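You operate a simulated robot arm through the tools that you are given. There is no shell and no other tool.

You are at the controls of a simulated robot arm. One attempt, no reset.

## Task
Laminate the MAP pouch and switch the machine off.
Fine: feed it only when the display says READY; lay it back where it was.

It is judged by the outcome, as a careful person would: the job done as asked, and still so three seconds after it is handed in. It fails if anything else is knocked over, pushed out of place, dropped, spilled or broken.

## Robot
A 7-joint arm with a two-finger gripper, fixed in place. Base frame: the origin is at the foot of the arm, x ahead of it, y to its left, z up. Lengths are in mm, angles in rad, forces in N, time in s.
With the tool pointing down near the work surface it reaches from about 380 to 780 mm from the base axis. Its first joint turns from -2.496 to 2.496 rad. Payload 2.45 kg.
The tool frame sits at the grasp point between the pads (the TCP): z along the fingers, y along the line on which they close. The tips reach 26 mm beyond it. Largest opening 96 mm; the body of the gripper starts 69 mm behind the TCP.
Orientation is that of the tool frame in the base frame, as a unit quaternion [x, y, z, w]. With the fingers straight down and closing along the base's y, the tool's x points along the base's -x, its y along +y and its z along -z.

## Interface
- The arm moves only by the tool apply_moves. Its argument "targets" is a list that holds one entry, the list of rows, each a list of 7 numbers: the shift along the base's x, y, z in mm, then the turn, a rotation vector about the base's x, y, z in rad, then the gripper command, from -1 (shut) to 1 (fully open), values between in proportion. In form: [[[tx, ty, tz, ax, ay, az, jaw], ...]]. A call has 1 to 20 rows; each row is the pose to reach, as a shift and turn from the pose commanded when the call began. A row lasts 0.2 s, in which the tool goes at most 50 mm and 0.15 rad; a call with a longer step from one row to the next is refused whole, and so is a gripper value outside its range. Where a pose cannot be reached the arm comes as near as it can. A force on the tool above 90 N (or 10 N above the force at the start of the call, whichever is more), or a blocked arm, ends the call early, and 0.2 s more pass. Each finger halts on what it meets, pressing with about 41 N; the grip force reading is that of the motor and also rises with nothing between the fingers. The clock runs only during rows and for 0.2 s after the last one: add rows that repeat a pose to give the fingers time. The reply holds the time, the measured pose of the TCP, the force on the tool along the base axes, the opening and the grip force, in the units named above and with some noise, with the torque about the TCP (base axes, N m) and any sound that the robot's microphone picked up.
- Cameras (640 x 400 px; columns grow to the right, rows downward): "scene" is fixed at [50.1, -499.2, 1498.9]; the picture's right is [0.42, -0.91, 0.00], its down [-0.61, -0.29, -0.74] and it looks along [0.67, 0.31, -0.68] (base axes); focal length 336 px, centre (320, 200). "wrist" rides on the gripper at [82, 3, -98] in the tool frame; the picture's right is [-0.04, 1.00, 0.00], its down [-0.73, -0.03, -0.68] and it looks along [-0.68, -0.03, 0.73] (tool axes); focal length 256 px, centre (320, 200). There is no depth. A picture from a camera that has moved, and an enlarged one, comes with that camera's place and axes in the base frame and with its lens.
- snapshot(camera): a new picture of that camera. No time passes.
- raise_lower(by): slides the trunk up (or, below 0, down) by that many mm; the arm rides with it, the base frame stays. It gives what a move gives, with no picture.
- enlarge(camera, box): a new picture of the part [left, top, right, bottom] of that camera's present view, enlarged. No time passes.
- hand_in(): hands the job in; it is judged then, once.

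Nothing tells you positions but the pictures and the camera data. Unless the task says otherwise, let go and move clear before handing in.

The tools are called after "Request:" by a JSON object that holds its "name" and its "arguments". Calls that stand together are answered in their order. apply_moves: Moves the arm, as the interface text tells. Its arguments: {"type":"object","properties":{"targets":{"type":"array","items":{"type":"array","items":{"type":"array","items":{"type":"number"}}}}},"required":["targets"]} The other tools are called the same way: raise_lower (by) slides the trunk up or down; snapshot (camera) takes a picture; enlarge (camera, box) takes an enlarged picture of a part of a camera's view; hand_in () hands the job in.

At the start:

```text
clock: 0.0
eef_pos: [402.2, -49.8, 1215.7]
ee_rot: [0.0, 1.0, 0.0, 0.0]
wrist_force: [0.1, -0.8, -0.2]
ft_torque: [-0.03, 0.03, 0.01]
finger_gap: 96.1
finger_force: 0.0
trunk travel left (down, up): [-550.0, 90.0]
```

scene: 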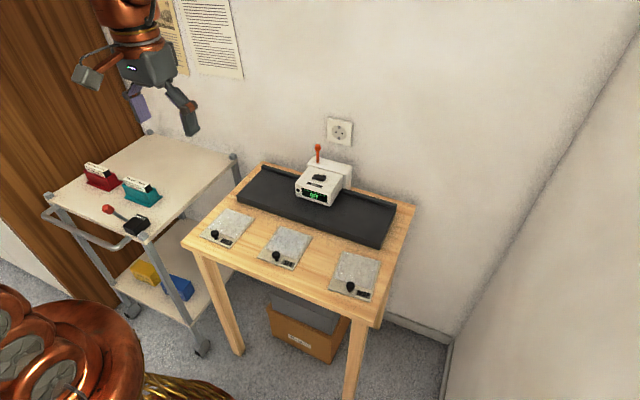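
wrist: 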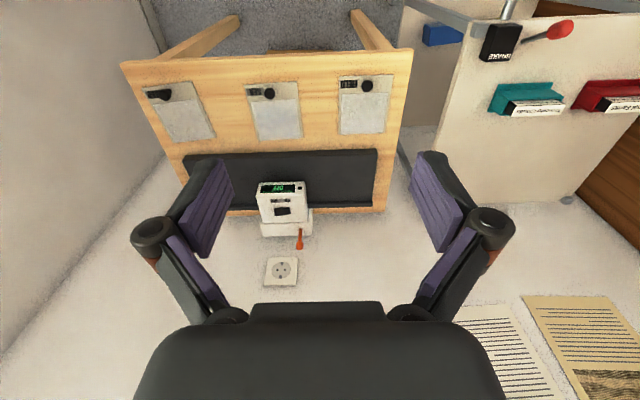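

I see a wooden table with a laminator on a black tray and three pouches, plus a cart beside it with some items. I'll zoom in on the details before moving.

Request:
{"name": "enlarge", "arguments": {"camera": "scene", "box": [270, 130, 370, 215]}}

Request:
{"name": "enlarge", "arguments": {"camera": "scene", "box": [190, 195, 390, 310]}}

Request:
{"name": "enlarge", "arguments": {"camera": "wrist", "box": [120, 60, 420, 220]}}

Request:
{"name": "enlarge", "arguments": {"camera": "wrist", "box": [240, 170, 330, 290]}}

Request:
{"name": "enlarge", "arguments": {"camera": "scene", "box": [40, 130, 240, 260]}}

Request:
{"name": "enlarge", "arguments": {"camera": "scene", "box": [140, 0, 260, 90]}}

```text
4.71 times, centred on (320, 172) of scene
camera zoom: at [50.1, -499.2, 1498.9], right [0.42, -0.91, 0.0], down [-0.61, -0.29, -0.74], along [0.67, 0.31, -0.68], focal length 1582 px, centre (320, 329)
```

zoom: 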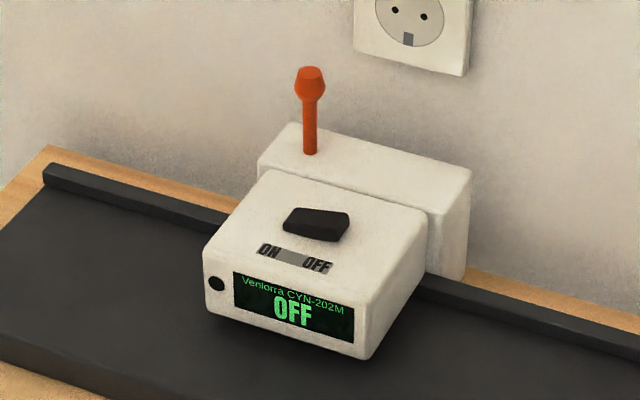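

```text
3.20 times, centred on (290, 252) of scene
camera zoom: at [50.1, -499.2, 1498.9], right [0.42, -0.91, 0.0], down [-0.61, -0.29, -0.74], along [0.67, 0.31, -0.68], focal length 1076 px, centre (416, 32)
```

zoom: 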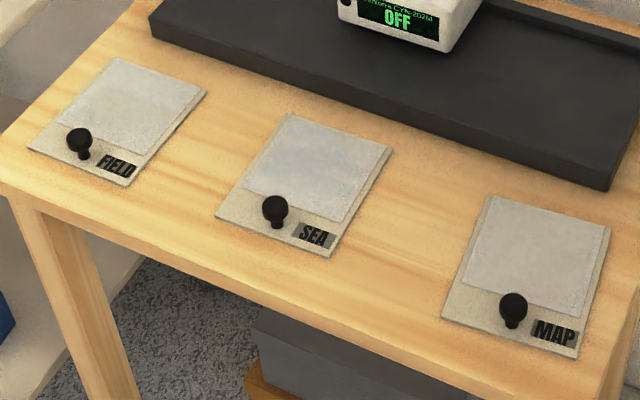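

```text
2.13 times, centred on (270, 140) of wrist
camera zoom: at [319.5, -46.8, 1313.0], right [0.04, 1.0, 0.0], down [0.73, -0.03, 0.68], along [0.68, -0.03, -0.73], focal length 546 px, centre (427, 328)
```

zoom: 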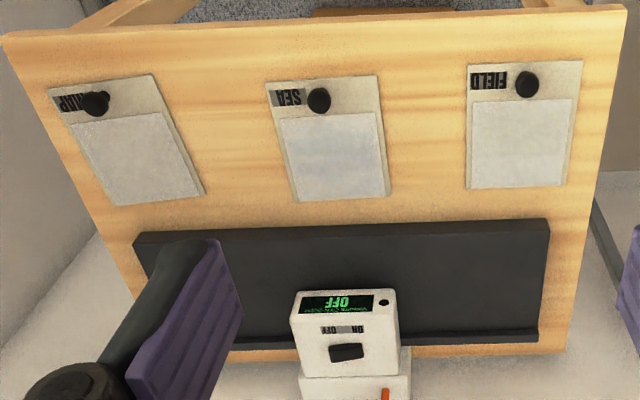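

```text
3.33 times, centred on (285, 230) of wrist
camera zoom: at [319.5, -46.8, 1313.0], right [0.04, 1.0, 0.0], down [0.73, -0.03, 0.68], along [0.68, -0.03, -0.73], focal length 853 px, centre (437, 100)
```

zoom: 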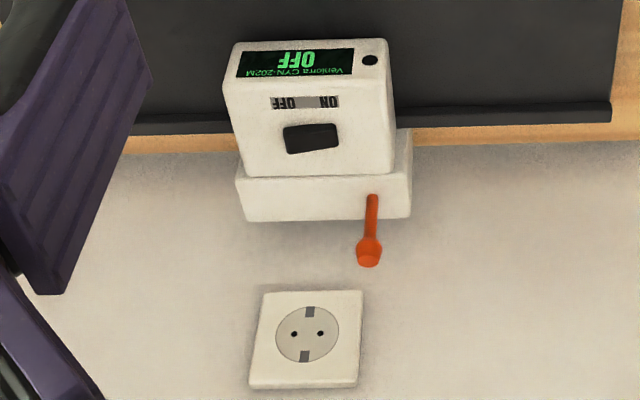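

```text
3.08 times, centred on (140, 195) of scene
camera zoom: at [50.1, -499.2, 1498.9], right [0.42, -0.91, 0.0], down [-0.61, -0.29, -0.74], along [0.67, 0.31, -0.68], focal length 1034 px, centre (874, 215)
```

zoom: 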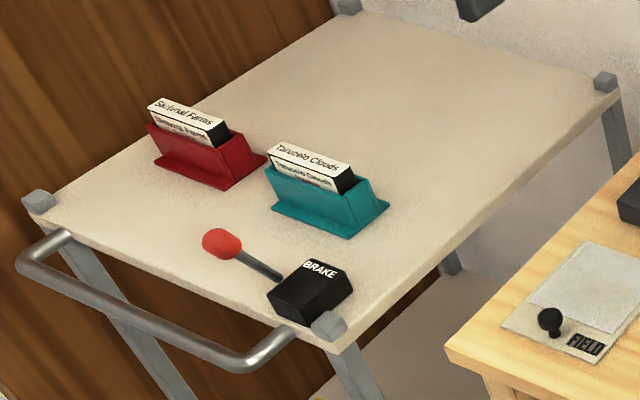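

```text
4.44 times, centred on (200, 45) of scene
camera zoom: at [50.1, -499.2, 1498.9], right [0.42, -0.91, 0.0], down [-0.61, -0.29, -0.74], along [0.67, 0.31, -0.68], focal length 1494 px, centre (853, 889)
```

zoom: 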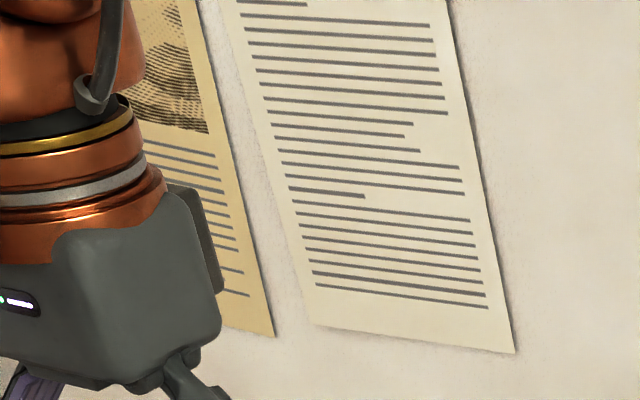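

The laminator is OFF, with a rocker (ON/OFF) on top and an orange lever at the back. MAP is the right-hand pouch, near (555, -370) with the table at about z = 760. I'll lower the trunk and get a closer look from the wrist camera.

Request:
{"name": "raise_lower", "arguments": {"by": -200}}

Request:
{"name": "apply_moves", "arguments": {"targets": [[[0, -30, 0, 0, 0, 0, 0.5], [0, -60, 0, 0, 0, 0, 0.0], [0, -90, 0, 0, 0, 0, -0.3], [0, -110, 0, 0, 0, 0, -0.3], [0, -110, 0, 0, 0, 0, -0.3]]]}}

Request:
{"name": "snapshot", "arguments": {"camera": "wrist"}}

Request:
{"name": "snapshot", "arguments": {"camera": "scene"}}

```text
clock: 2.2
eef_pos: [401.0, -50.6, 1014.8]
ee_rot: [0.001, 1.0, 0.0, 0.0]
wrist_force: [-0.5, -1.0, 0.6]
ft_torque: [0.0, 0.0, 0.01]
finger_gap: 95.9
finger_force: 0.1
trunk travel left (down, up): [-350.0, 290.0]
```

```text
clock: 3.4
eef_pos: [402.0, -160.6, 1014.4]
ee_rot: [0.0, 1.0, 0.0, 0.0]
wrist_force: [-0.4, -0.7, 0.4]
ft_torque: [-0.01, -0.03, 0.01]
finger_gap: 33.6
finger_force: 0.1
trunk travel left (down, up): [-350.0, 290.0]
```

```text
taken
camera wrist: at [319.9, -156.4, 1112.3], right [0.04, 1.0, 0.0], down [0.73, -0.03, 0.68], along [0.68, -0.03, -0.73], focal length 256 px, centre (320, 200)
```

wrist: 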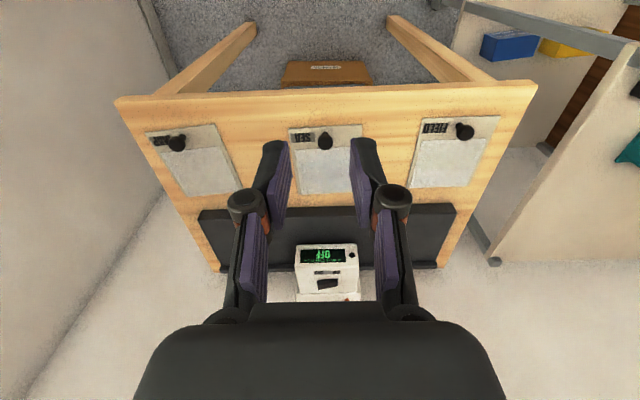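

```text
taken
```

scene: 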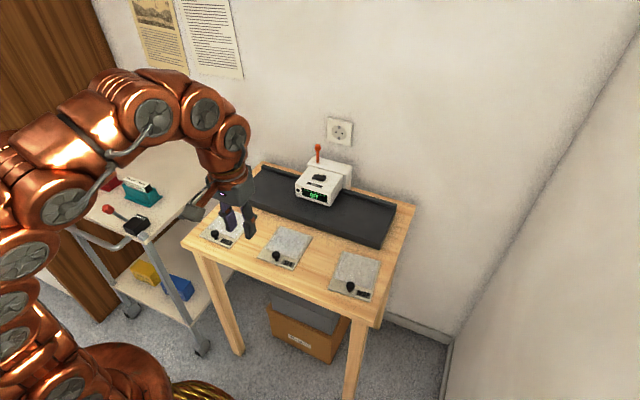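

The slot isn't visible from above, so I'll pitch the gripper up and look at the front of the machine from lower down.

Request:
{"name": "apply_moves", "arguments": {"targets": [[[0, 0, -15, 0, -0.12, 0, 0.2], [0, 0, -30, 0, -0.24, 0, 0.7], [0, 0, -45, 0, -0.36, 0, 1], [0, 0, -60, 0, -0.48, 0, 1], [0, 0, -80, 0, -0.6, 0, 1], [0, 0, -80, 0, -0.6, 0, 1], [0, 0, -80, 0, -0.6, 0, 1]]]}}

Request:
{"name": "snapshot", "arguments": {"camera": "wrist"}}

```text
clock: 5.0
eef_pos: [400.3, -159.1, 936.1]
ee_rot: [-0.001, 0.955, 0.001, 0.296]
wrist_force: [-0.1, 0.0, -0.9]
ft_torque: [-0.01, -0.03, -0.02]
finger_gap: 96.2
finger_force: 0.0
trunk travel left (down, up): [-350.0, 290.0]
```

```text
taken
camera wrist: at [277.6, -156.0, 969.6], right [0.03, 1.0, 0.02], down [0.22, -0.03, 0.97], along [0.97, -0.03, -0.22], focal length 256 px, centre (320, 200)
```

wrist: 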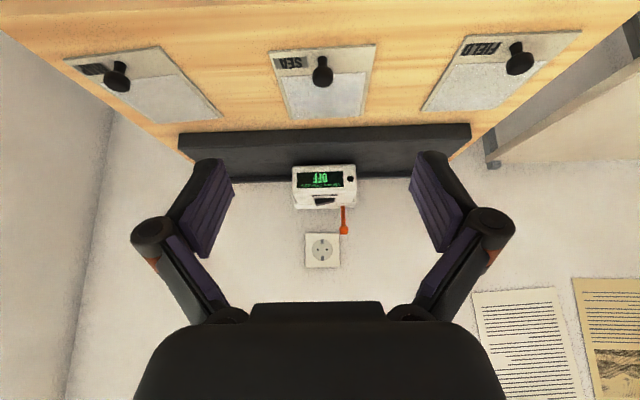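

Request:
{"name": "enlarge", "arguments": {"camera": "wrist", "box": [250, 120, 400, 240]}}

Request:
{"name": "enlarge", "arguments": {"camera": "wrist", "box": [50, 30, 250, 180]}}

```text
3.33 times, centred on (325, 180) of wrist
camera zoom: at [277.6, -156.0, 969.6], right [0.03, 1.0, 0.02], down [0.22, -0.03, 0.97], along [0.97, -0.03, -0.22], focal length 853 px, centre (303, 267)
```

zoom: 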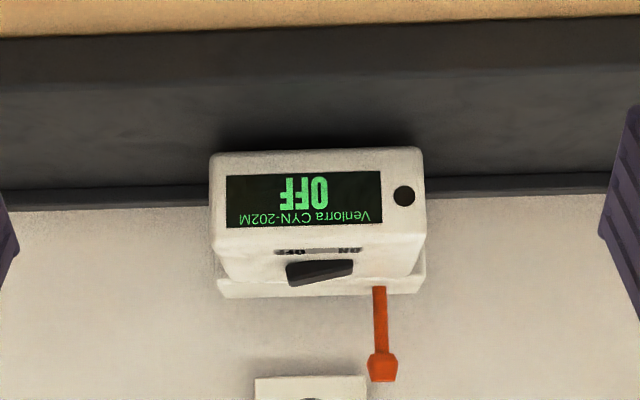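

```text
2.67 times, centred on (150, 105) of wrist
camera zoom: at [277.6, -156.0, 969.6], right [0.03, 1.0, 0.02], down [0.22, -0.03, 0.97], along [0.97, -0.03, -0.22], focal length 683 px, centre (773, 453)
```

zoom: 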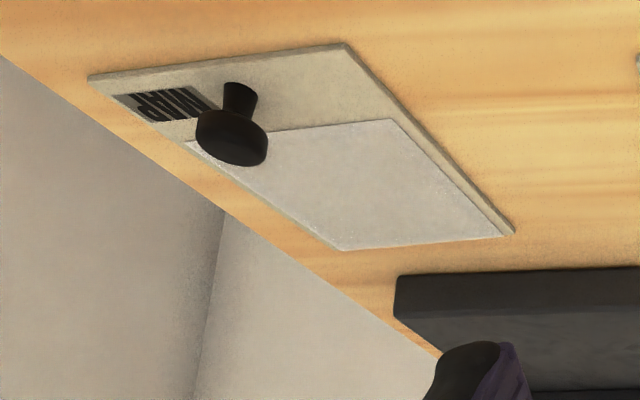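

The machine head overhangs the tray with a gap of about 12 mm beneath it, and a rail runs along the back of the tray. I'll move closer above it to study the switch and the gap.

Request:
{"name": "apply_moves", "arguments": {"targets": [[[30, 0, 5, 0, 0.12, 0, 1], [70, 0, 10, 0, 0.24, 0, 1], [110, 0, 15, 0, 0.36, 0, 1], [155, 0, 20, 0, 0.48, 0, 1], [200, 0, 20, 0, 0.6, 0, 1], [240, 0, 20, 0, 0.6, 0, 1], [270, 0, 20, 0, 0.6, 0, 1], [270, 0, 20, 0, 0.6, 0, 1]]]}}

Request:
{"name": "snapshot", "arguments": {"camera": "wrist"}}

Request:
{"name": "snapshot", "arguments": {"camera": "scene"}}

```text
clock: 6.8
eef_pos: [623.5, -160.1, 954.1]
ee_rot: [0.0, 1.0, 0.0, 0.001]
wrist_force: [0.3, 0.1, -0.3]
ft_torque: [-0.03, 0.0, 0.0]
finger_gap: 96.1
finger_force: 0.1
out of reach, approached as far as the arm can: row 6, 7, 8
trunk travel left (down, up): [-350.0, 290.0]
```

```text
taken
camera wrist: at [541.1, -156.8, 1053.2], right [0.04, 1.0, 0.0], down [0.73, -0.03, 0.68], along [0.68, -0.03, -0.73], focal length 256 px, centre (320, 200)
```

wrist: 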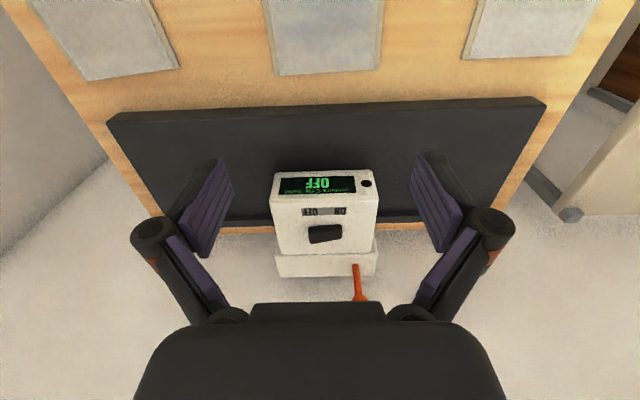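

```text
taken
```

scene: 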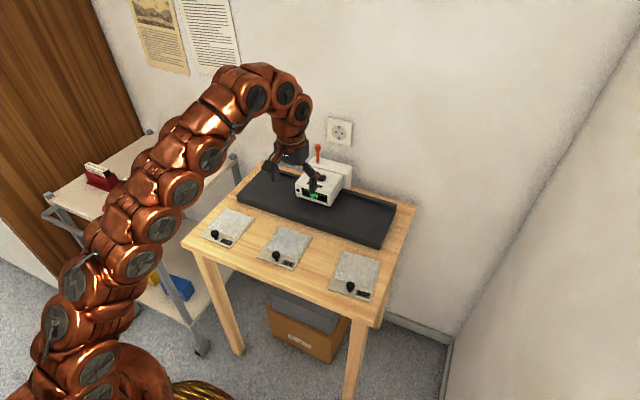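

The arm ran out of reach because the trunk is too low. I'll enlarge the switch view first, then raise the trunk to gain reach.

Request:
{"name": "enlarge", "arguments": {"camera": "wrist", "box": [255, 160, 395, 300]}}

Request:
{"name": "raise_lower", "arguments": {"by": 200}}

```text
2.86 times, centred on (325, 230) of wrist
camera zoom: at [541.1, -156.8, 1053.2], right [0.04, 1.0, 0.0], down [0.73, -0.03, 0.68], along [0.68, -0.03, -0.73], focal length 731 px, centre (306, 114)
```

zoom: 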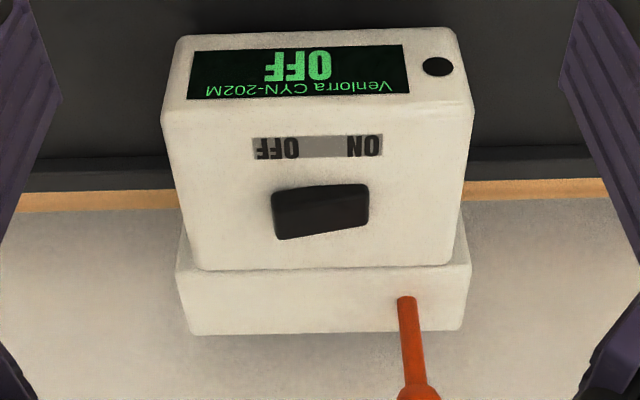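

```text
clock: 8.9
eef_pos: [622.7, -160.1, 1154.5]
ee_rot: [0.001, 1.0, 0.0, 0.001]
wrist_force: [-0.6, 0.8, -0.1]
ft_torque: [0.02, -0.02, 0.01]
finger_gap: 95.9
finger_force: 0.1
trunk travel left (down, up): [-550.0, 90.0]
```

Next I'll come down closer over the machine to see the rocker's tilt and the gap.

Request:
{"name": "apply_moves", "arguments": {"targets": [[[20, 0, -40, 0, 0, 0, 1], [40, 0, -85, 0, 0, 0, 1], [60, 0, -130, 0, 0, 0, 1], [75, 0, -170, 0, 0, 0, 1], [75, 0, -195, 0, 0, 0, 1], [75, 0, -195, 0, 0, 0, 1]]]}}

Request:
{"name": "snapshot", "arguments": {"camera": "wrist"}}

Request:
{"name": "enlarge", "arguments": {"camera": "scene", "box": [285, 150, 355, 205]}}

```text
clock: 10.3
eef_pos: [696.7, -159.4, 959.1]
ee_rot: [0.0, 1.0, -0.001, 0.0]
wrist_force: [-0.1, -1.4, 0.8]
ft_torque: [0.01, -0.02, -0.02]
finger_gap: 96.0
finger_force: 0.0
trunk travel left (down, up): [-550.0, 90.0]
```

```text
taken
camera wrist: at [614.8, -156.2, 1057.7], right [0.04, 1.0, 0.0], down [0.73, -0.03, 0.68], along [0.68, -0.03, -0.73], focal length 256 px, centre (320, 200)
```

wrist: 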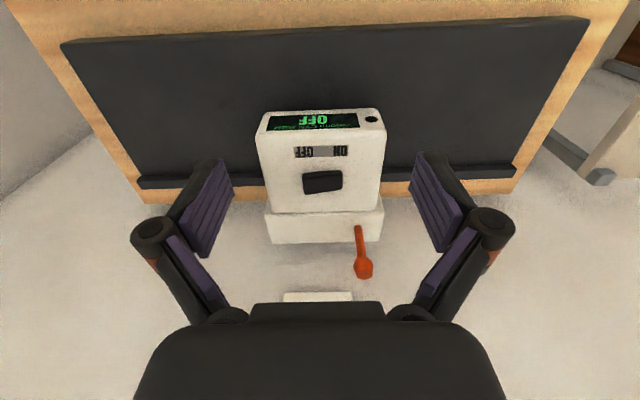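

```text
7.27 times, centred on (320, 178) of scene
camera zoom: at [50.1, -499.2, 1498.9], right [0.42, -0.91, 0.0], down [-0.61, -0.29, -0.74], along [0.67, 0.31, -0.68], focal length 2444 px, centre (320, 364)
```

zoom: 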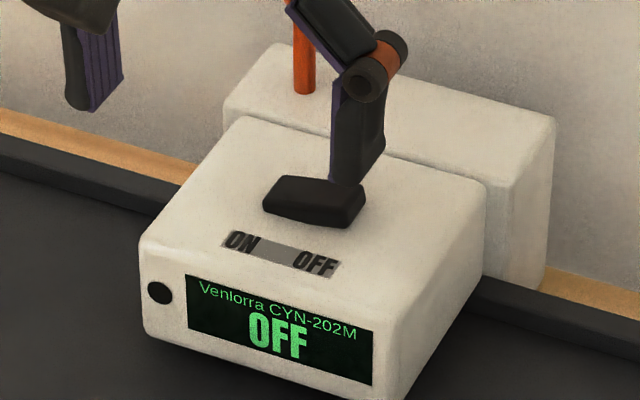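

Request:
{"name": "enlarge", "arguments": {"camera": "wrist", "box": [280, 130, 370, 210]}}

Request:
{"name": "enlarge", "arguments": {"camera": "wrist", "box": [240, 90, 400, 290]}}

```text
5.00 times, centred on (325, 170) of wrist
camera zoom: at [614.8, -156.2, 1057.7], right [0.04, 1.0, 0.0], down [0.73, -0.03, 0.68], along [0.68, -0.03, -0.73], focal length 1280 px, centre (295, 350)
```

zoom: 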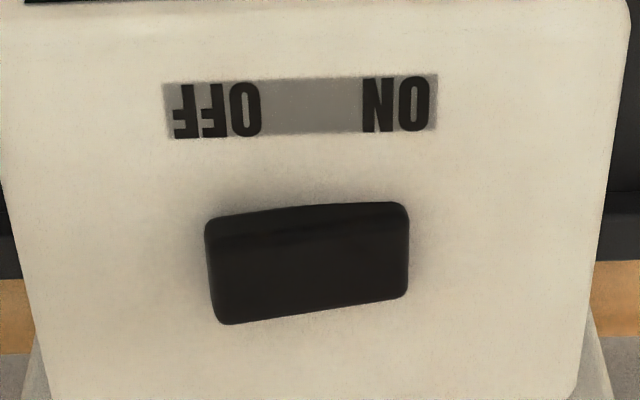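

```text
2.00 times, centred on (320, 190) of wrist
camera zoom: at [614.8, -156.2, 1057.7], right [0.04, 1.0, 0.0], down [0.73, -0.03, 0.68], along [0.68, -0.03, -0.73], focal length 512 px, centre (320, 220)
```

zoom: 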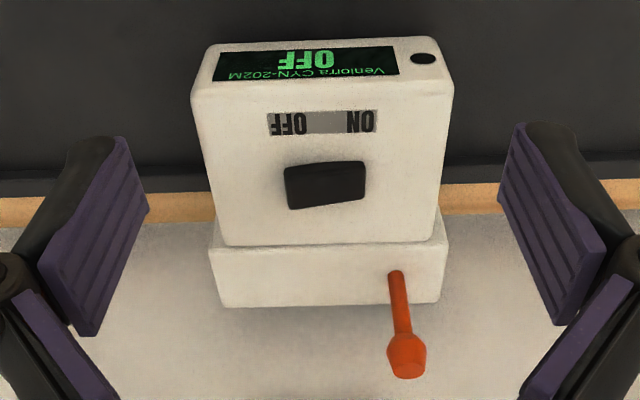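

The rocker sits at about (776, -161, 858), and its OFF-labelled end (the -y side) looks raised. I'll close the gripper, tilt it forward for reach and check the rocker again from lower before pressing.

Request:
{"name": "apply_moves", "arguments": {"targets": [[[10, -3, 0, 0, -0.1, 0, 0], [25, -6, 0, 0, -0.2, 0, -0.6], [45, -9, 0, 0, -0.3, 0, -1], [65, -12, -5, 0, -0.4, 0, -1], [80, -15, -10, 0, -0.4, 0, -1], [80, -15, -10, 0, -0.4, 0, -1], [80, -15, -10, 0, -0.4, 0, -1]]]}}

Request:
{"name": "snapshot", "arguments": {"camera": "wrist"}}

Request:
{"name": "snapshot", "arguments": {"camera": "scene"}}

```text
clock: 11.9
eef_pos: [777.9, -174.8, 948.9]
ee_rot: [0.0, 0.98, 0.0, 0.199]
wrist_force: [-0.6, 0.1, 0.5]
ft_torque: [-0.02, 0.04, 0.05]
finger_gap: 0.0
finger_force: 28.8
trunk travel left (down, up): [-550.0, 90.0]
```

```text
taken
camera wrist: at [664.5, -172.2, 1008.4], right [0.04, 1.0, 0.02], down [0.41, -0.03, 0.91], along [0.91, -0.03, -0.41], focal length 256 px, centre (320, 200)
```

wrist: 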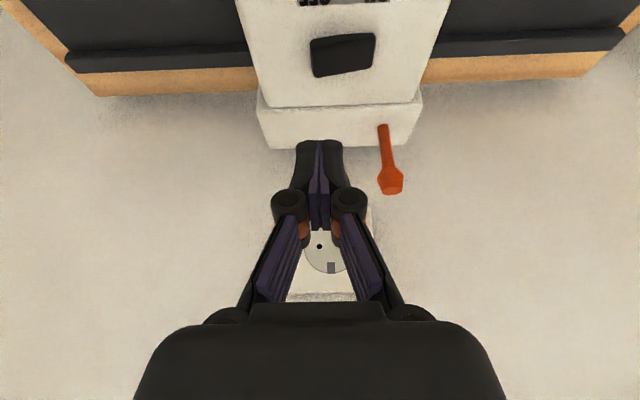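

```text
taken
```

scene: 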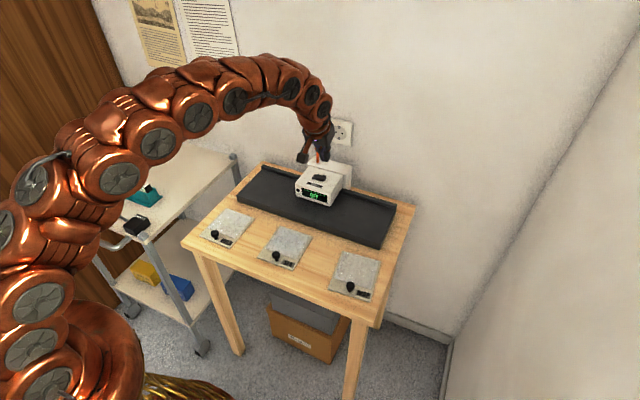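

Request:
{"name": "enlarge", "arguments": {"camera": "wrist", "box": [290, 0, 400, 100]}}

Request:
{"name": "enlarge", "arguments": {"camera": "scene", "box": [285, 120, 355, 210]}}

```text
4.00 times, centred on (345, 50) of wrist
camera zoom: at [664.5, -172.2, 1008.4], right [0.04, 1.0, 0.02], down [0.41, -0.03, 0.91], along [0.91, -0.03, -0.41], focal length 1024 px, centre (220, 800)
```

zoom: 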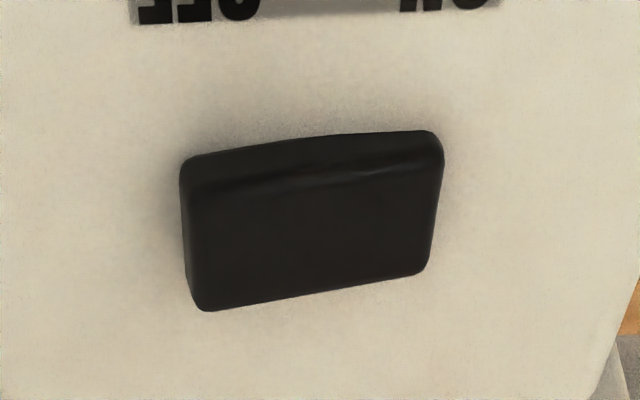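

```text
4.44 times, centred on (320, 165) of scene
camera zoom: at [50.1, -499.2, 1498.9], right [0.42, -0.91, 0.0], down [-0.61, -0.29, -0.74], along [0.67, 0.31, -0.68], focal length 1494 px, centre (320, 356)
```

zoom: 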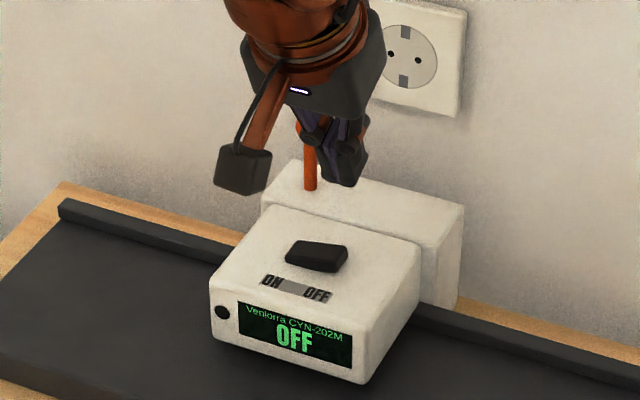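

The rocker's OFF-labelled end is up and its ON end is down, so I'll press the raised end, at y around -172, in small steps and watch force and display.

Request:
{"name": "apply_moves", "arguments": {"targets": [[[0, 3, -20, 0, 0, 0, -1], [0, 3, -40, 0, 0, 0, -1], [0, 3, -50, 0, 0, 0, -1], [0, 3, -54, 0, 0, 0, -1], [0, 3, -57, 0, 0, 0, -1], [0, 3, -57, 0, 0, 0, -1]]]}}

Request:
{"name": "enlarge", "arguments": {"camera": "scene", "box": [285, 120, 355, 210]}}

```text
clock: 13.3
eef_pos: [778.6, -172.9, 894.2]
ee_rot: [0.0, 0.98, 0.0, 0.199]
wrist_force: [2.2, -5.0, 5.2]
ft_torque: [-0.19, -0.04, -0.04]
finger_gap: 0.0
finger_force: 28.7
trunk travel left (down, up): [-550.0, 90.0]
```

```text
4.44 times, centred on (320, 165) of scene
camera zoom: at [50.1, -499.2, 1498.9], right [0.42, -0.91, 0.0], down [-0.61, -0.29, -0.74], along [0.67, 0.31, -0.68], focal length 1494 px, centre (320, 356)
```

zoom: 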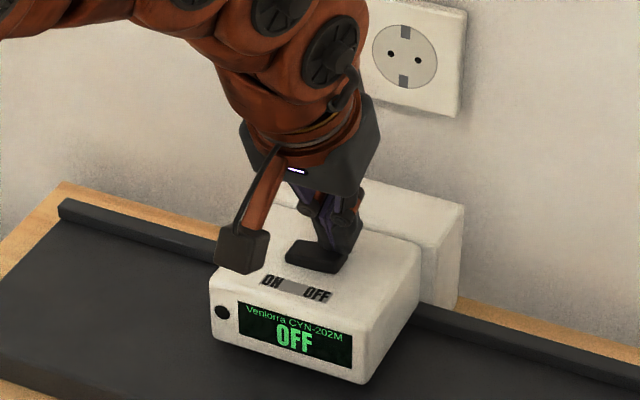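

Light contact with the rocker (about 5 N), so I'll press further.

Request:
{"name": "apply_moves", "arguments": {"targets": [[[0, 0, -3, 0, 0, 0, -1], [0, 0, -6, 0, 0, 0, -1], [0, 0, -6, 0, 0, 0, -1]]]}}

Request:
{"name": "enlarge", "arguments": {"camera": "scene", "box": [285, 120, 355, 210]}}

```text
clock: 14.1
eef_pos: [778.1, -173.5, 889.1]
ee_rot: [0.0, 0.98, -0.001, 0.201]
wrist_force: [-8.6, -5.9, 28.9]
ft_torque: [0.03, 0.29, 0.05]
finger_gap: 0.1
finger_force: 27.8
trunk travel left (down, up): [-550.0, 90.0]
```

```text
4.44 times, centred on (320, 165) of scene
camera zoom: at [50.1, -499.2, 1498.9], right [0.42, -0.91, 0.0], down [-0.61, -0.29, -0.74], along [0.67, 0.31, -0.68], focal length 1494 px, centre (320, 356)
```

zoom: 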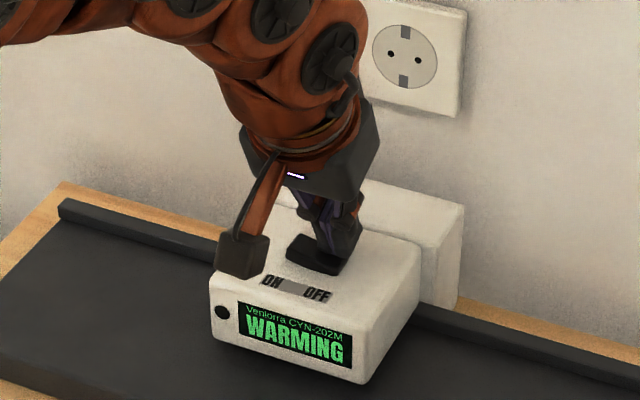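

The display now says WARMING, so the machine is on. I'll lift off and move over the MAP pouch.

Request:
{"name": "apply_moves", "arguments": {"targets": [[[0, 0, 20, 0, 0, 0, -1], [0, 0, 50, 0, 0, 0, -1], [-10, 0, 85, 0, 0, 0, -1], [-35, -10, 90, 0, 0.1, 0, -0.8], [-65, -30, 90, 0, 0.2, 0, -0.6], [-100, -60, 90, 0, 0.3, 0, -0.4], [-130, -95, 90, 0, 0.4, 0, -0.2], [-165, -130, 90, 0, 0.4, 0, 0], [-200, -160, 90, 0, 0.4, 0, 0], [-230, -190, 80, 0, 0.4, 0, 0], [-255, -198, 70, 0, 0.4, 0, 0], [-275, -198, 60, 0, 0.4, 0, 0], [-275, -198, 60, 0, 0.4, 0, 0]]]}}

Request:
{"name": "snapshot", "arguments": {"camera": "wrist"}}

Request:
{"name": "snapshot", "arguments": {"camera": "scene"}}

Request:
{"name": "enlarge", "arguments": {"camera": "scene", "box": [285, 120, 355, 210]}}

```text
clock: 16.9
eef_pos: [503.4, -369.7, 946.3]
ee_rot: [0.0, 1.0, 0.0, 0.0]
wrist_force: [-0.7, -0.2, 0.3]
ft_torque: [-0.03, -0.01, 0.04]
finger_gap: 47.8
finger_force: 0.0
trunk travel left (down, up): [-550.0, 90.0]
```

```text
taken
camera wrist: at [421.8, -366.9, 1046.0], right [0.04, 1.0, 0.0], down [0.73, -0.03, 0.68], along [0.68, -0.03, -0.73], focal length 256 px, centre (320, 200)
```

wrist: 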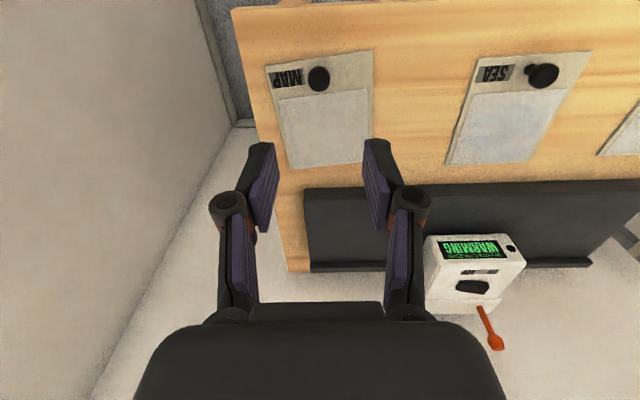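

```text
taken
```

scene: 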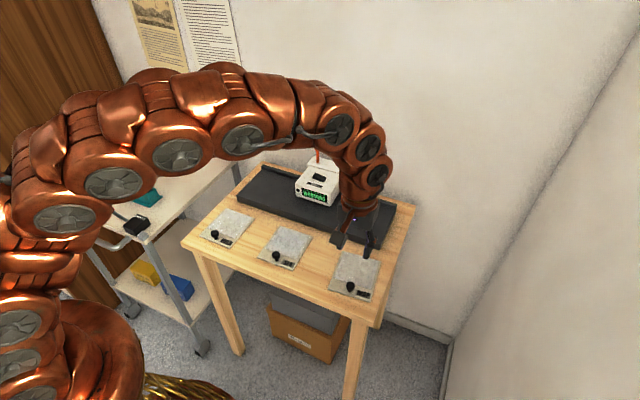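

```text
4.44 times, centred on (320, 165) of scene
camera zoom: at [50.1, -499.2, 1498.9], right [0.42, -0.91, 0.0], down [-0.61, -0.29, -0.74], along [0.67, 0.31, -0.68], focal length 1494 px, centre (320, 356)
```

zoom: 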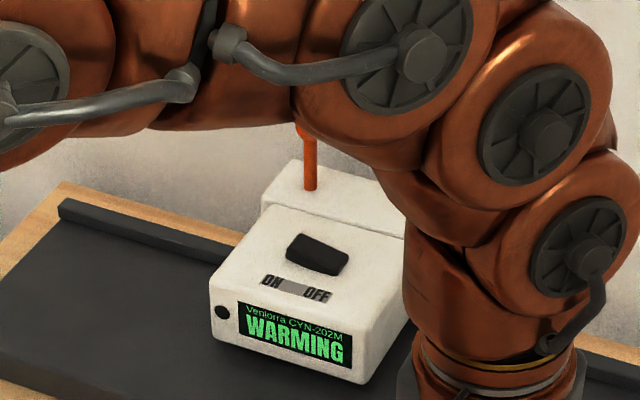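

Request:
{"name": "enlarge", "arguments": {"camera": "wrist", "box": [250, 40, 390, 180]}}

Request:
{"name": "enlarge", "arguments": {"camera": "scene", "box": [320, 240, 390, 305]}}

Request:
{"name": "enlarge", "arguments": {"camera": "wrist", "box": [290, 160, 640, 360]}}

```text
2.86 times, centred on (320, 110) of wrist
camera zoom: at [421.8, -366.9, 1046.0], right [0.04, 1.0, 0.0], down [0.73, -0.03, 0.68], along [0.68, -0.03, -0.73], focal length 731 px, centre (320, 457)
```

zoom: 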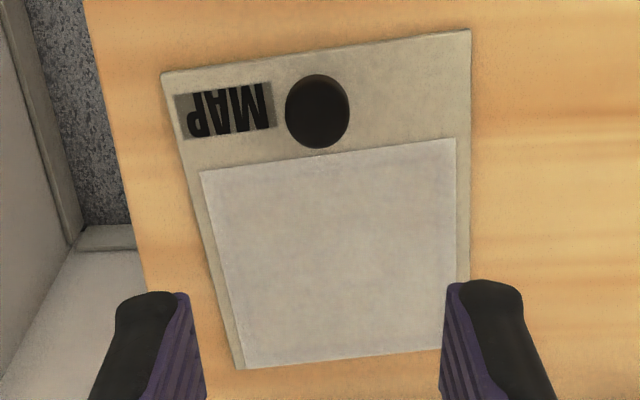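

```text
6.15 times, centred on (355, 272) of scene
camera zoom: at [50.1, -499.2, 1498.9], right [0.42, -0.91, 0.0], down [-0.61, -0.29, -0.74], along [0.67, 0.31, -0.68], focal length 2068 px, centre (105, -246)
```

zoom: 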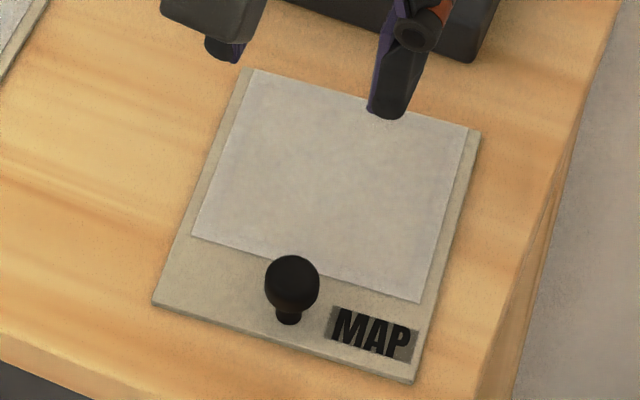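

```text
1.83 times, centred on (465, 260) of wrist
camera zoom: at [421.8, -366.9, 1046.0], right [0.04, 1.0, 0.0], down [0.73, -0.03, 0.68], along [0.68, -0.03, -0.73], focal length 468 px, centre (55, 90)
```

zoom: 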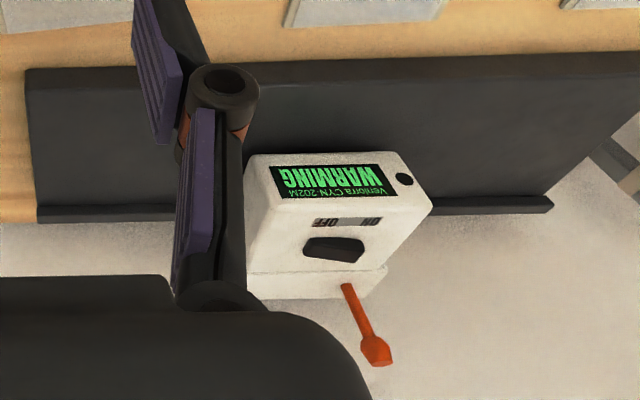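

MAP's knob is at about (507, -372, 778), and the pouch is yawed about 0.095 rad. I'll align the gripper yaw and come down partway to check the centering.

Request:
{"name": "apply_moves", "arguments": {"targets": [[[2, -1, -20, 0, 0, 0.05, 0], [3, -2, -50, 0, 0, 0.095, 0], [3, -2, -85, 0, 0, 0.095, 0], [3, -2, -100, 0, 0, 0.095, 0], [3, -2, -100, 0, 0, 0.095, 0]]]}}

Request:
{"name": "snapshot", "arguments": {"camera": "wrist"}}

Request:
{"name": "enlarge", "arguments": {"camera": "scene", "box": [290, 140, 390, 310]}}

```text
clock: 18.1
eef_pos: [506.6, -371.1, 848.2]
ee_rot: [-0.047, 0.999, 0.0, 0.0]
wrist_force: [0.0, 0.4, 0.3]
ft_torque: [-0.02, -0.02, 0.0]
finger_gap: 48.1
finger_force: 0.1
trunk travel left (down, up): [-550.0, 90.0]
```

```text
taken
camera wrist: at [424.9, -376.4, 946.5], right [-0.06, 1.0, 0.0], down [0.73, 0.04, 0.68], along [0.68, 0.04, -0.73], focal length 256 px, centre (320, 200)
```

wrist: 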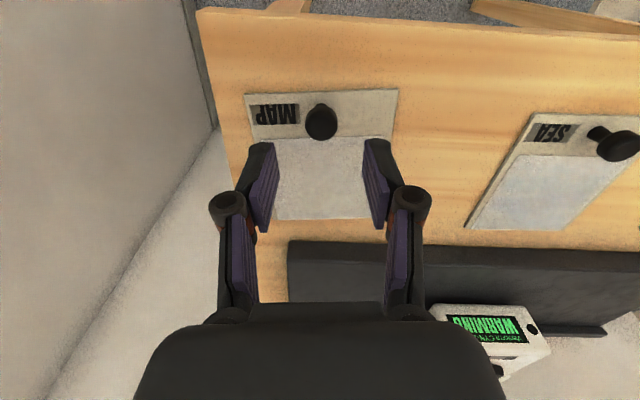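

```text
2.35 times, centred on (340, 225) of scene
camera zoom: at [50.1, -499.2, 1498.9], right [0.42, -0.91, 0.0], down [-0.61, -0.29, -0.74], along [0.67, 0.31, -0.68], focal length 791 px, centre (273, 141)
```

zoom: 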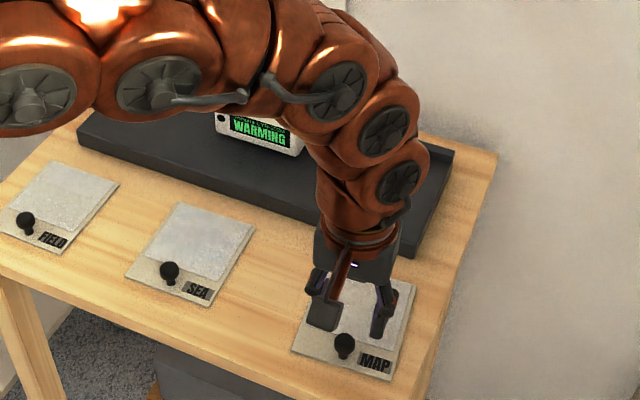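

Request:
{"name": "enlarge", "arguments": {"camera": "wrist", "box": [230, 70, 410, 230]}}

```text
2.50 times, centred on (320, 150) of wrist
camera zoom: at [424.9, -376.4, 946.5], right [-0.06, 1.0, 0.0], down [0.73, 0.04, 0.68], along [0.68, 0.04, -0.73], focal length 640 px, centre (320, 325)
```

zoom: 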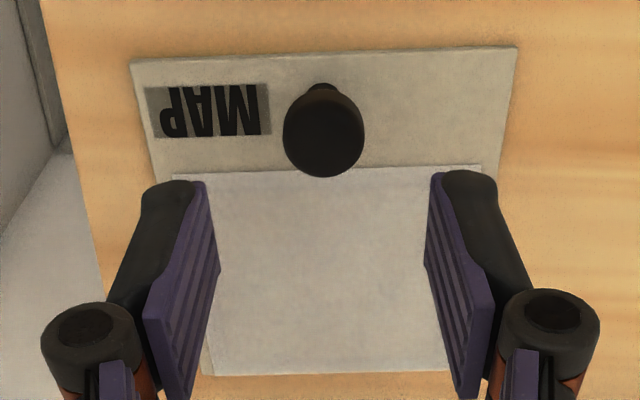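

Centering and yaw look right to within about 1 mm. I'll descend to the knob.

Request:
{"name": "apply_moves", "arguments": {"targets": [[[0.5, 0.7, -20, 0, 0, 0, 0], [0.5, 0.7, -40, 0, 0, 0, 0], [0.5, 0.7, -50, 0, 0, 0, 0], [0.5, 0.7, -54, 0, 0, 0, 0], [0.5, 0.7, -54, 0, 0, 0, 0]]]}}

Request:
{"name": "enlarge", "arguments": {"camera": "scene", "box": [310, 220, 400, 310]}}

Request:
{"name": "snapshot", "arguments": {"camera": "wrist"}}

```text
clock: 19.3
eef_pos: [506.7, -371.1, 792.8]
ee_rot: [-0.048, 0.999, 0.0, 0.0]
wrist_force: [0.5, -0.2, -0.5]
ft_torque: [0.0, 0.0, -0.01]
finger_gap: 48.4
finger_force: 0.0
trunk travel left (down, up): [-550.0, 90.0]
```

```text
4.44 times, centred on (355, 265) of scene
camera zoom: at [50.1, -499.2, 1498.9], right [0.42, -0.91, 0.0], down [-0.61, -0.29, -0.74], along [0.67, 0.31, -0.68], focal length 1494 px, centre (164, -89)
```

zoom: 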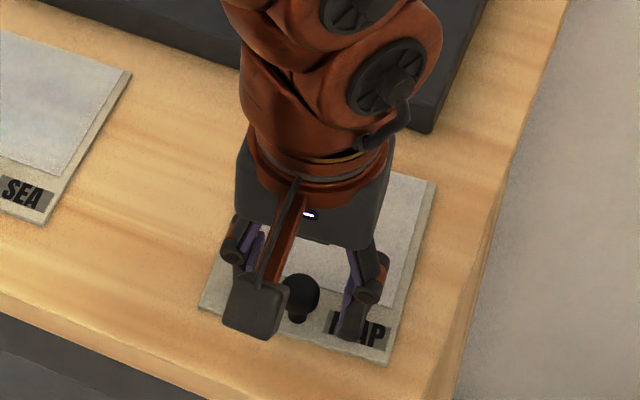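

```text
taken
camera wrist: at [425.4, -375.4, 890.9], right [-0.06, 1.0, 0.0], down [0.73, 0.04, 0.68], along [0.68, 0.04, -0.73], focal length 256 px, centre (320, 200)
```

wrist: 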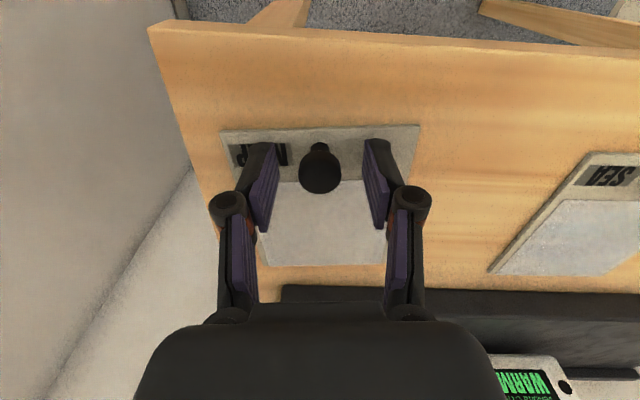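

Request:
{"name": "enlarge", "arguments": {"camera": "wrist", "box": [230, 110, 410, 250]}}

```text
2.86 times, centred on (320, 180) of wrist
camera zoom: at [425.4, -375.4, 890.9], right [-0.06, 1.0, 0.0], down [0.73, 0.04, 0.68], along [0.68, 0.04, -0.73], focal length 731 px, centre (320, 257)
```

zoom: 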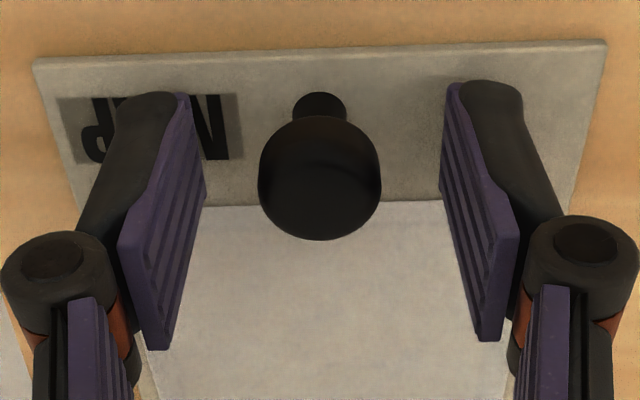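

The knob sits centered between the pads. Closing the gripper now.

Request:
{"name": "apply_moves", "arguments": {"targets": [[[0, 0, 0, 0, 0, 0, -0.3], [0, 0, 0, 0, 0, 0, -0.5], [0, 0, 0, 0, 0, 0, -1], [0, 0, 0, 0, 0, 0, -1], [0, 0, 0, 0, 0, 0, -1], [0, 0, 0, 0, 0, 0, -1]]]}}

Request:
{"name": "enlarge", "arguments": {"camera": "wrist", "box": [200, 100, 440, 280]}}

Request:
{"name": "enlarge", "arguments": {"camera": "scene", "box": [290, 150, 400, 310]}}

```text
clock: 20.7
eef_pos: [506.6, -371.5, 791.7]
ee_rot: [-0.048, 0.999, 0.0, 0.0]
wrist_force: [-0.1, 0.3, 0.5]
ft_torque: [-0.01, -0.02, 0.02]
finger_gap: 19.2
finger_force: 41.3
trunk travel left (down, up): [-550.0, 90.0]
```

```text
2.22 times, centred on (320, 190) of wrist
camera zoom: at [425.4, -375.5, 891.1], right [-0.06, 1.0, 0.0], down [0.73, 0.04, 0.68], along [0.68, 0.04, -0.73], focal length 569 px, centre (320, 222)
```

zoom: 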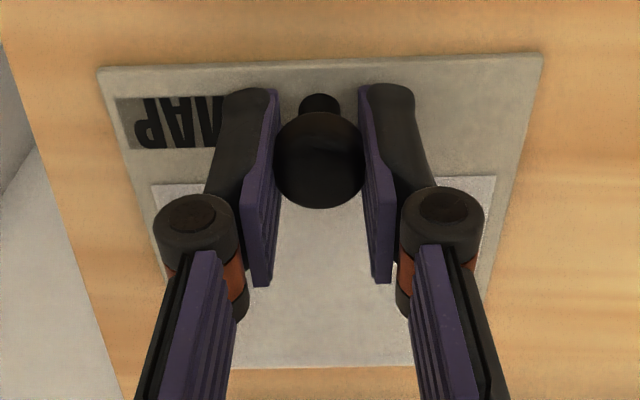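

```text
2.50 times, centred on (345, 230) of scene
camera zoom: at [50.1, -499.2, 1498.9], right [0.42, -0.91, 0.0], down [-0.61, -0.29, -0.74], along [0.67, 0.31, -0.68], focal length 840 px, centre (258, 125)
```

zoom: 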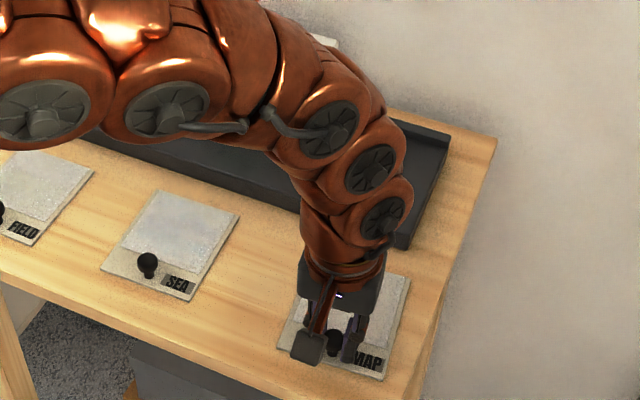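

Gripped: the gap is 19 mm at 41 N. I'll lift a little and check whether the pouch hangs level.

Request:
{"name": "apply_moves", "arguments": {"targets": [[[0, 0, 5, 0, 0, 0, -1], [0, 0, 12, 0, 0, 0, -1], [0, 0, 25, 0, 0, 0, -1], [0, 0, 25, 0, 0, 0, -1]]]}}

Request:
{"name": "snapshot", "arguments": {"camera": "wrist"}}

Request:
{"name": "enlarge", "arguments": {"camera": "scene", "box": [310, 220, 400, 310]}}

```text
clock: 21.7
eef_pos: [508.0, -371.8, 817.0]
ee_rot: [-0.048, 0.999, 0.0, 0.0]
wrist_force: [-0.3, 0.3, -0.3]
ft_torque: [-0.01, 0.01, 0.02]
finger_gap: 19.4
finger_force: 40.9
trunk travel left (down, up): [-550.0, 90.0]
```

```text
taken
camera wrist: at [425.3, -376.7, 915.9], right [-0.06, 1.0, 0.0], down [0.73, 0.04, 0.68], along [0.68, 0.04, -0.73], focal length 256 px, centre (320, 200)
```

wrist: 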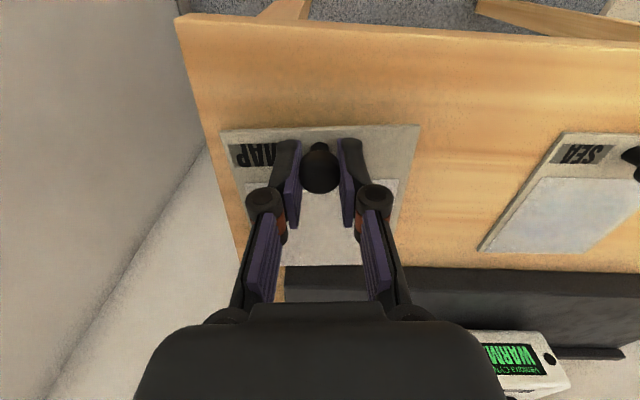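

```text
4.44 times, centred on (355, 265) of scene
camera zoom: at [50.1, -499.2, 1498.9], right [0.42, -0.91, 0.0], down [-0.61, -0.29, -0.74], along [0.67, 0.31, -0.68], focal length 1494 px, centre (164, -89)
```

zoom: 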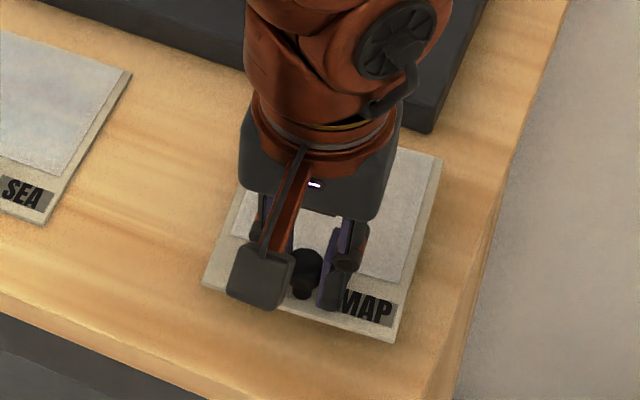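

The pouch lifts level and is very light. I'll carry it over the right-hand part of the tray, staying clear of the head, and square it up while the machine warms.

Request:
{"name": "apply_moves", "arguments": {"targets": [[[0, 0, 15, 0, 0, 0, -1], [0, 0, 35, 0, 0, 0, -1], [0, 0, 50, 0, 0, 0, -1], [15, 5, 50, 0, 0, -0.02, -1], [40, 15, 50, 0, 0, -0.04, -1], [65, 24, 50, 0, 0, -0.06, -1], [90, 33, 50, 0, 0, -0.08, -1], [115, 42, 50, 0, 0, -0.095, -1], [140, 51, 50, 0, 0, -0.095, -1], [160, 60, 50, 0, 0, -0.095, -1], [170, 65, 50, 0, 0, -0.095, -1], [170, 65, 50, 0, 0, -0.095, -1], [170, 65, 50, 0, 0, -0.095, -1]]]}}

Request:
{"name": "snapshot", "arguments": {"camera": "wrist"}}

Request:
{"name": "snapshot", "arguments": {"camera": "scene"}}

```text
clock: 24.5
eef_pos: [676.9, -308.0, 867.1]
ee_rot: [0.0, 1.0, 0.0, -0.001]
wrist_force: [0.4, -0.2, -0.9]
ft_torque: [0.0, 0.0, -0.02]
finger_gap: 19.2
finger_force: 40.7
trunk travel left (down, up): [-550.0, 90.0]
```

```text
taken
camera wrist: at [594.4, -304.1, 965.3], right [0.04, 1.0, 0.0], down [0.73, -0.03, 0.68], along [0.68, -0.03, -0.73], focal length 256 px, centre (320, 200)
```

wrist: 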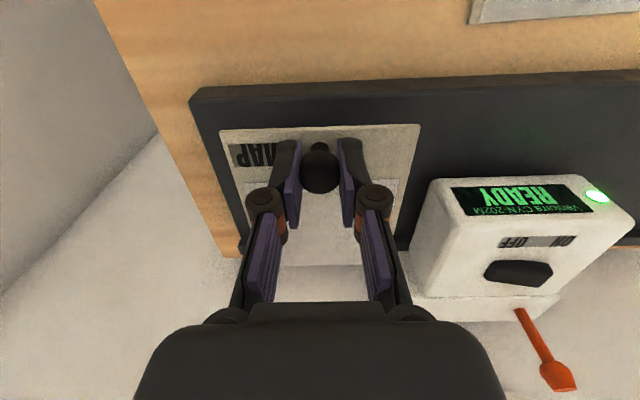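

```text
taken
```

scene: 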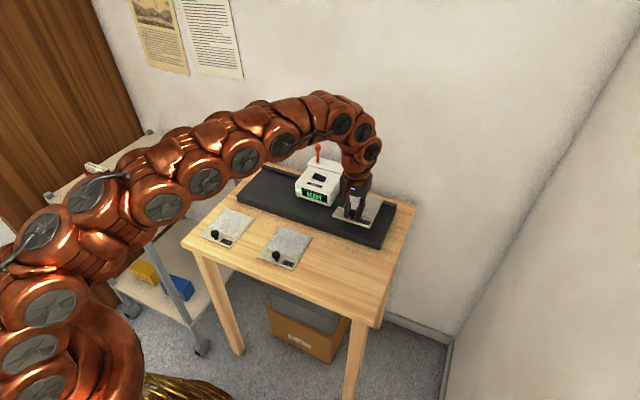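

The display says READY and the indicator is green. I'll enlarge to check the gap and rail geometry.

Request:
{"name": "enlarge", "arguments": {"camera": "wrist", "box": [180, 60, 640, 330]}}

Request:
{"name": "enlarge", "arguments": {"camera": "scene", "box": [280, 130, 420, 250]}}

```text
1.39 times, centred on (410, 195) of wrist
camera zoom: at [594.4, -304.1, 965.3], right [0.04, 1.0, 0.0], down [0.73, -0.03, 0.68], along [0.68, -0.03, -0.73], focal length 356 px, centre (195, 207)
```

zoom: 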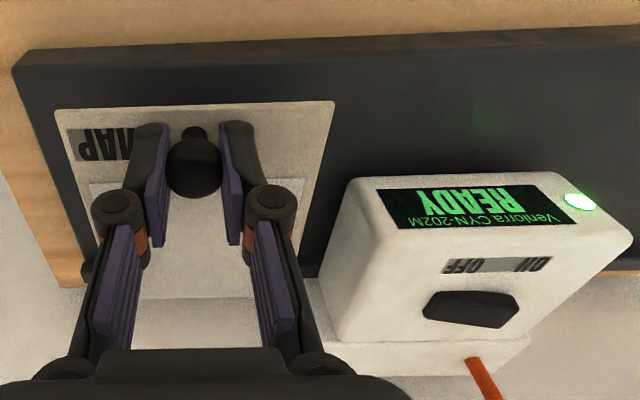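

```text
3.33 times, centred on (350, 190) of scene
camera zoom: at [50.1, -499.2, 1498.9], right [0.42, -0.91, 0.0], down [-0.61, -0.29, -0.74], along [0.67, 0.31, -0.68], focal length 1120 px, centre (220, 233)
```

zoom: 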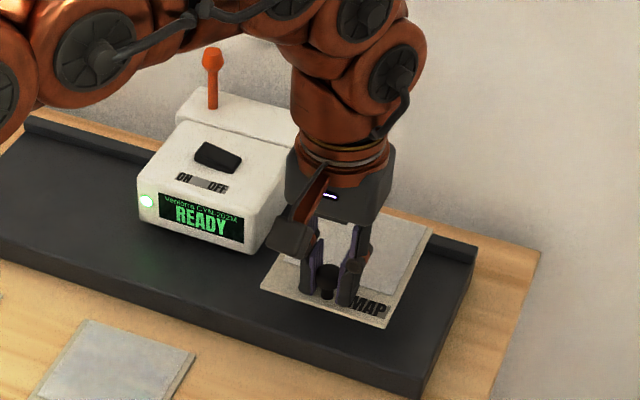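

I'll lower the pouch gently onto the tray. The tray top is about 30 mm above the table, so contact should come near TCP z of 823.

Request:
{"name": "apply_moves", "arguments": {"targets": [[[0, 0, -15, 0, 0, 0, -1], [0, 0, -30, 0, 0, 0, -1], [0, 0, -38, 0, 0, 0, -1], [0, 0, -41, 0, 0, 0, -1], [0, 0, -41, 0, 0, 0, -1]]]}}

Request:
{"name": "enlarge", "arguments": {"camera": "scene", "box": [280, 130, 420, 250]}}

Request:
{"name": "snapshot", "arguments": {"camera": "wrist"}}

```text
clock: 25.7
eef_pos: [677.1, -306.7, 825.1]
ee_rot: [0.0, 1.0, 0.0, 0.0]
wrist_force: [-0.3, 0.1, -0.8]
ft_torque: [0.01, -0.01, -0.01]
finger_gap: 19.0
finger_force: 40.8
trunk travel left (down, up): [-550.0, 90.0]
```

```text
3.33 times, centred on (350, 190) of scene
camera zoom: at [50.1, -499.2, 1498.9], right [0.42, -0.91, 0.0], down [-0.61, -0.29, -0.74], along [0.67, 0.31, -0.68], focal length 1120 px, centre (220, 233)
```

zoom: 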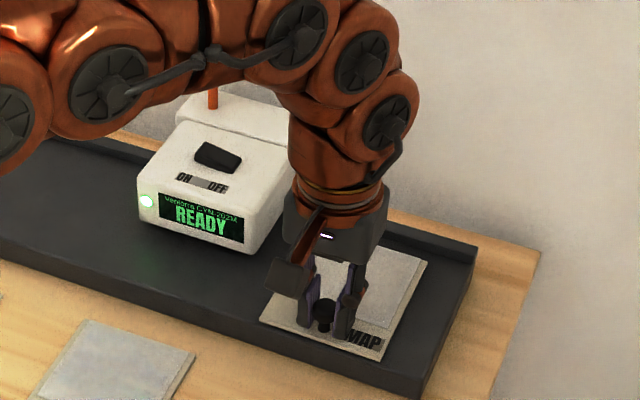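

```text
taken
camera wrist: at [595.2, -303.6, 924.4], right [0.04, 1.0, 0.0], down [0.73, -0.03, 0.68], along [0.68, -0.03, -0.73], focal length 256 px, centre (320, 200)
```

wrist: 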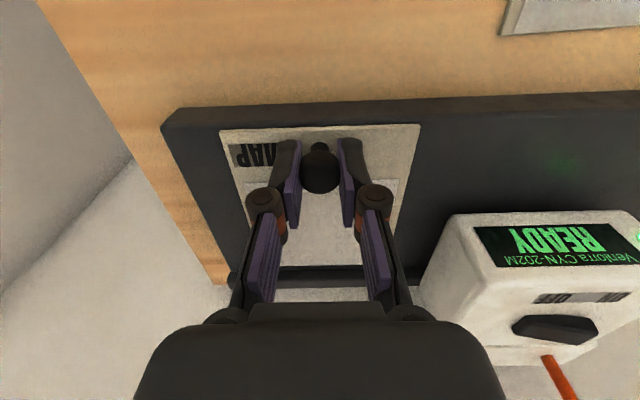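

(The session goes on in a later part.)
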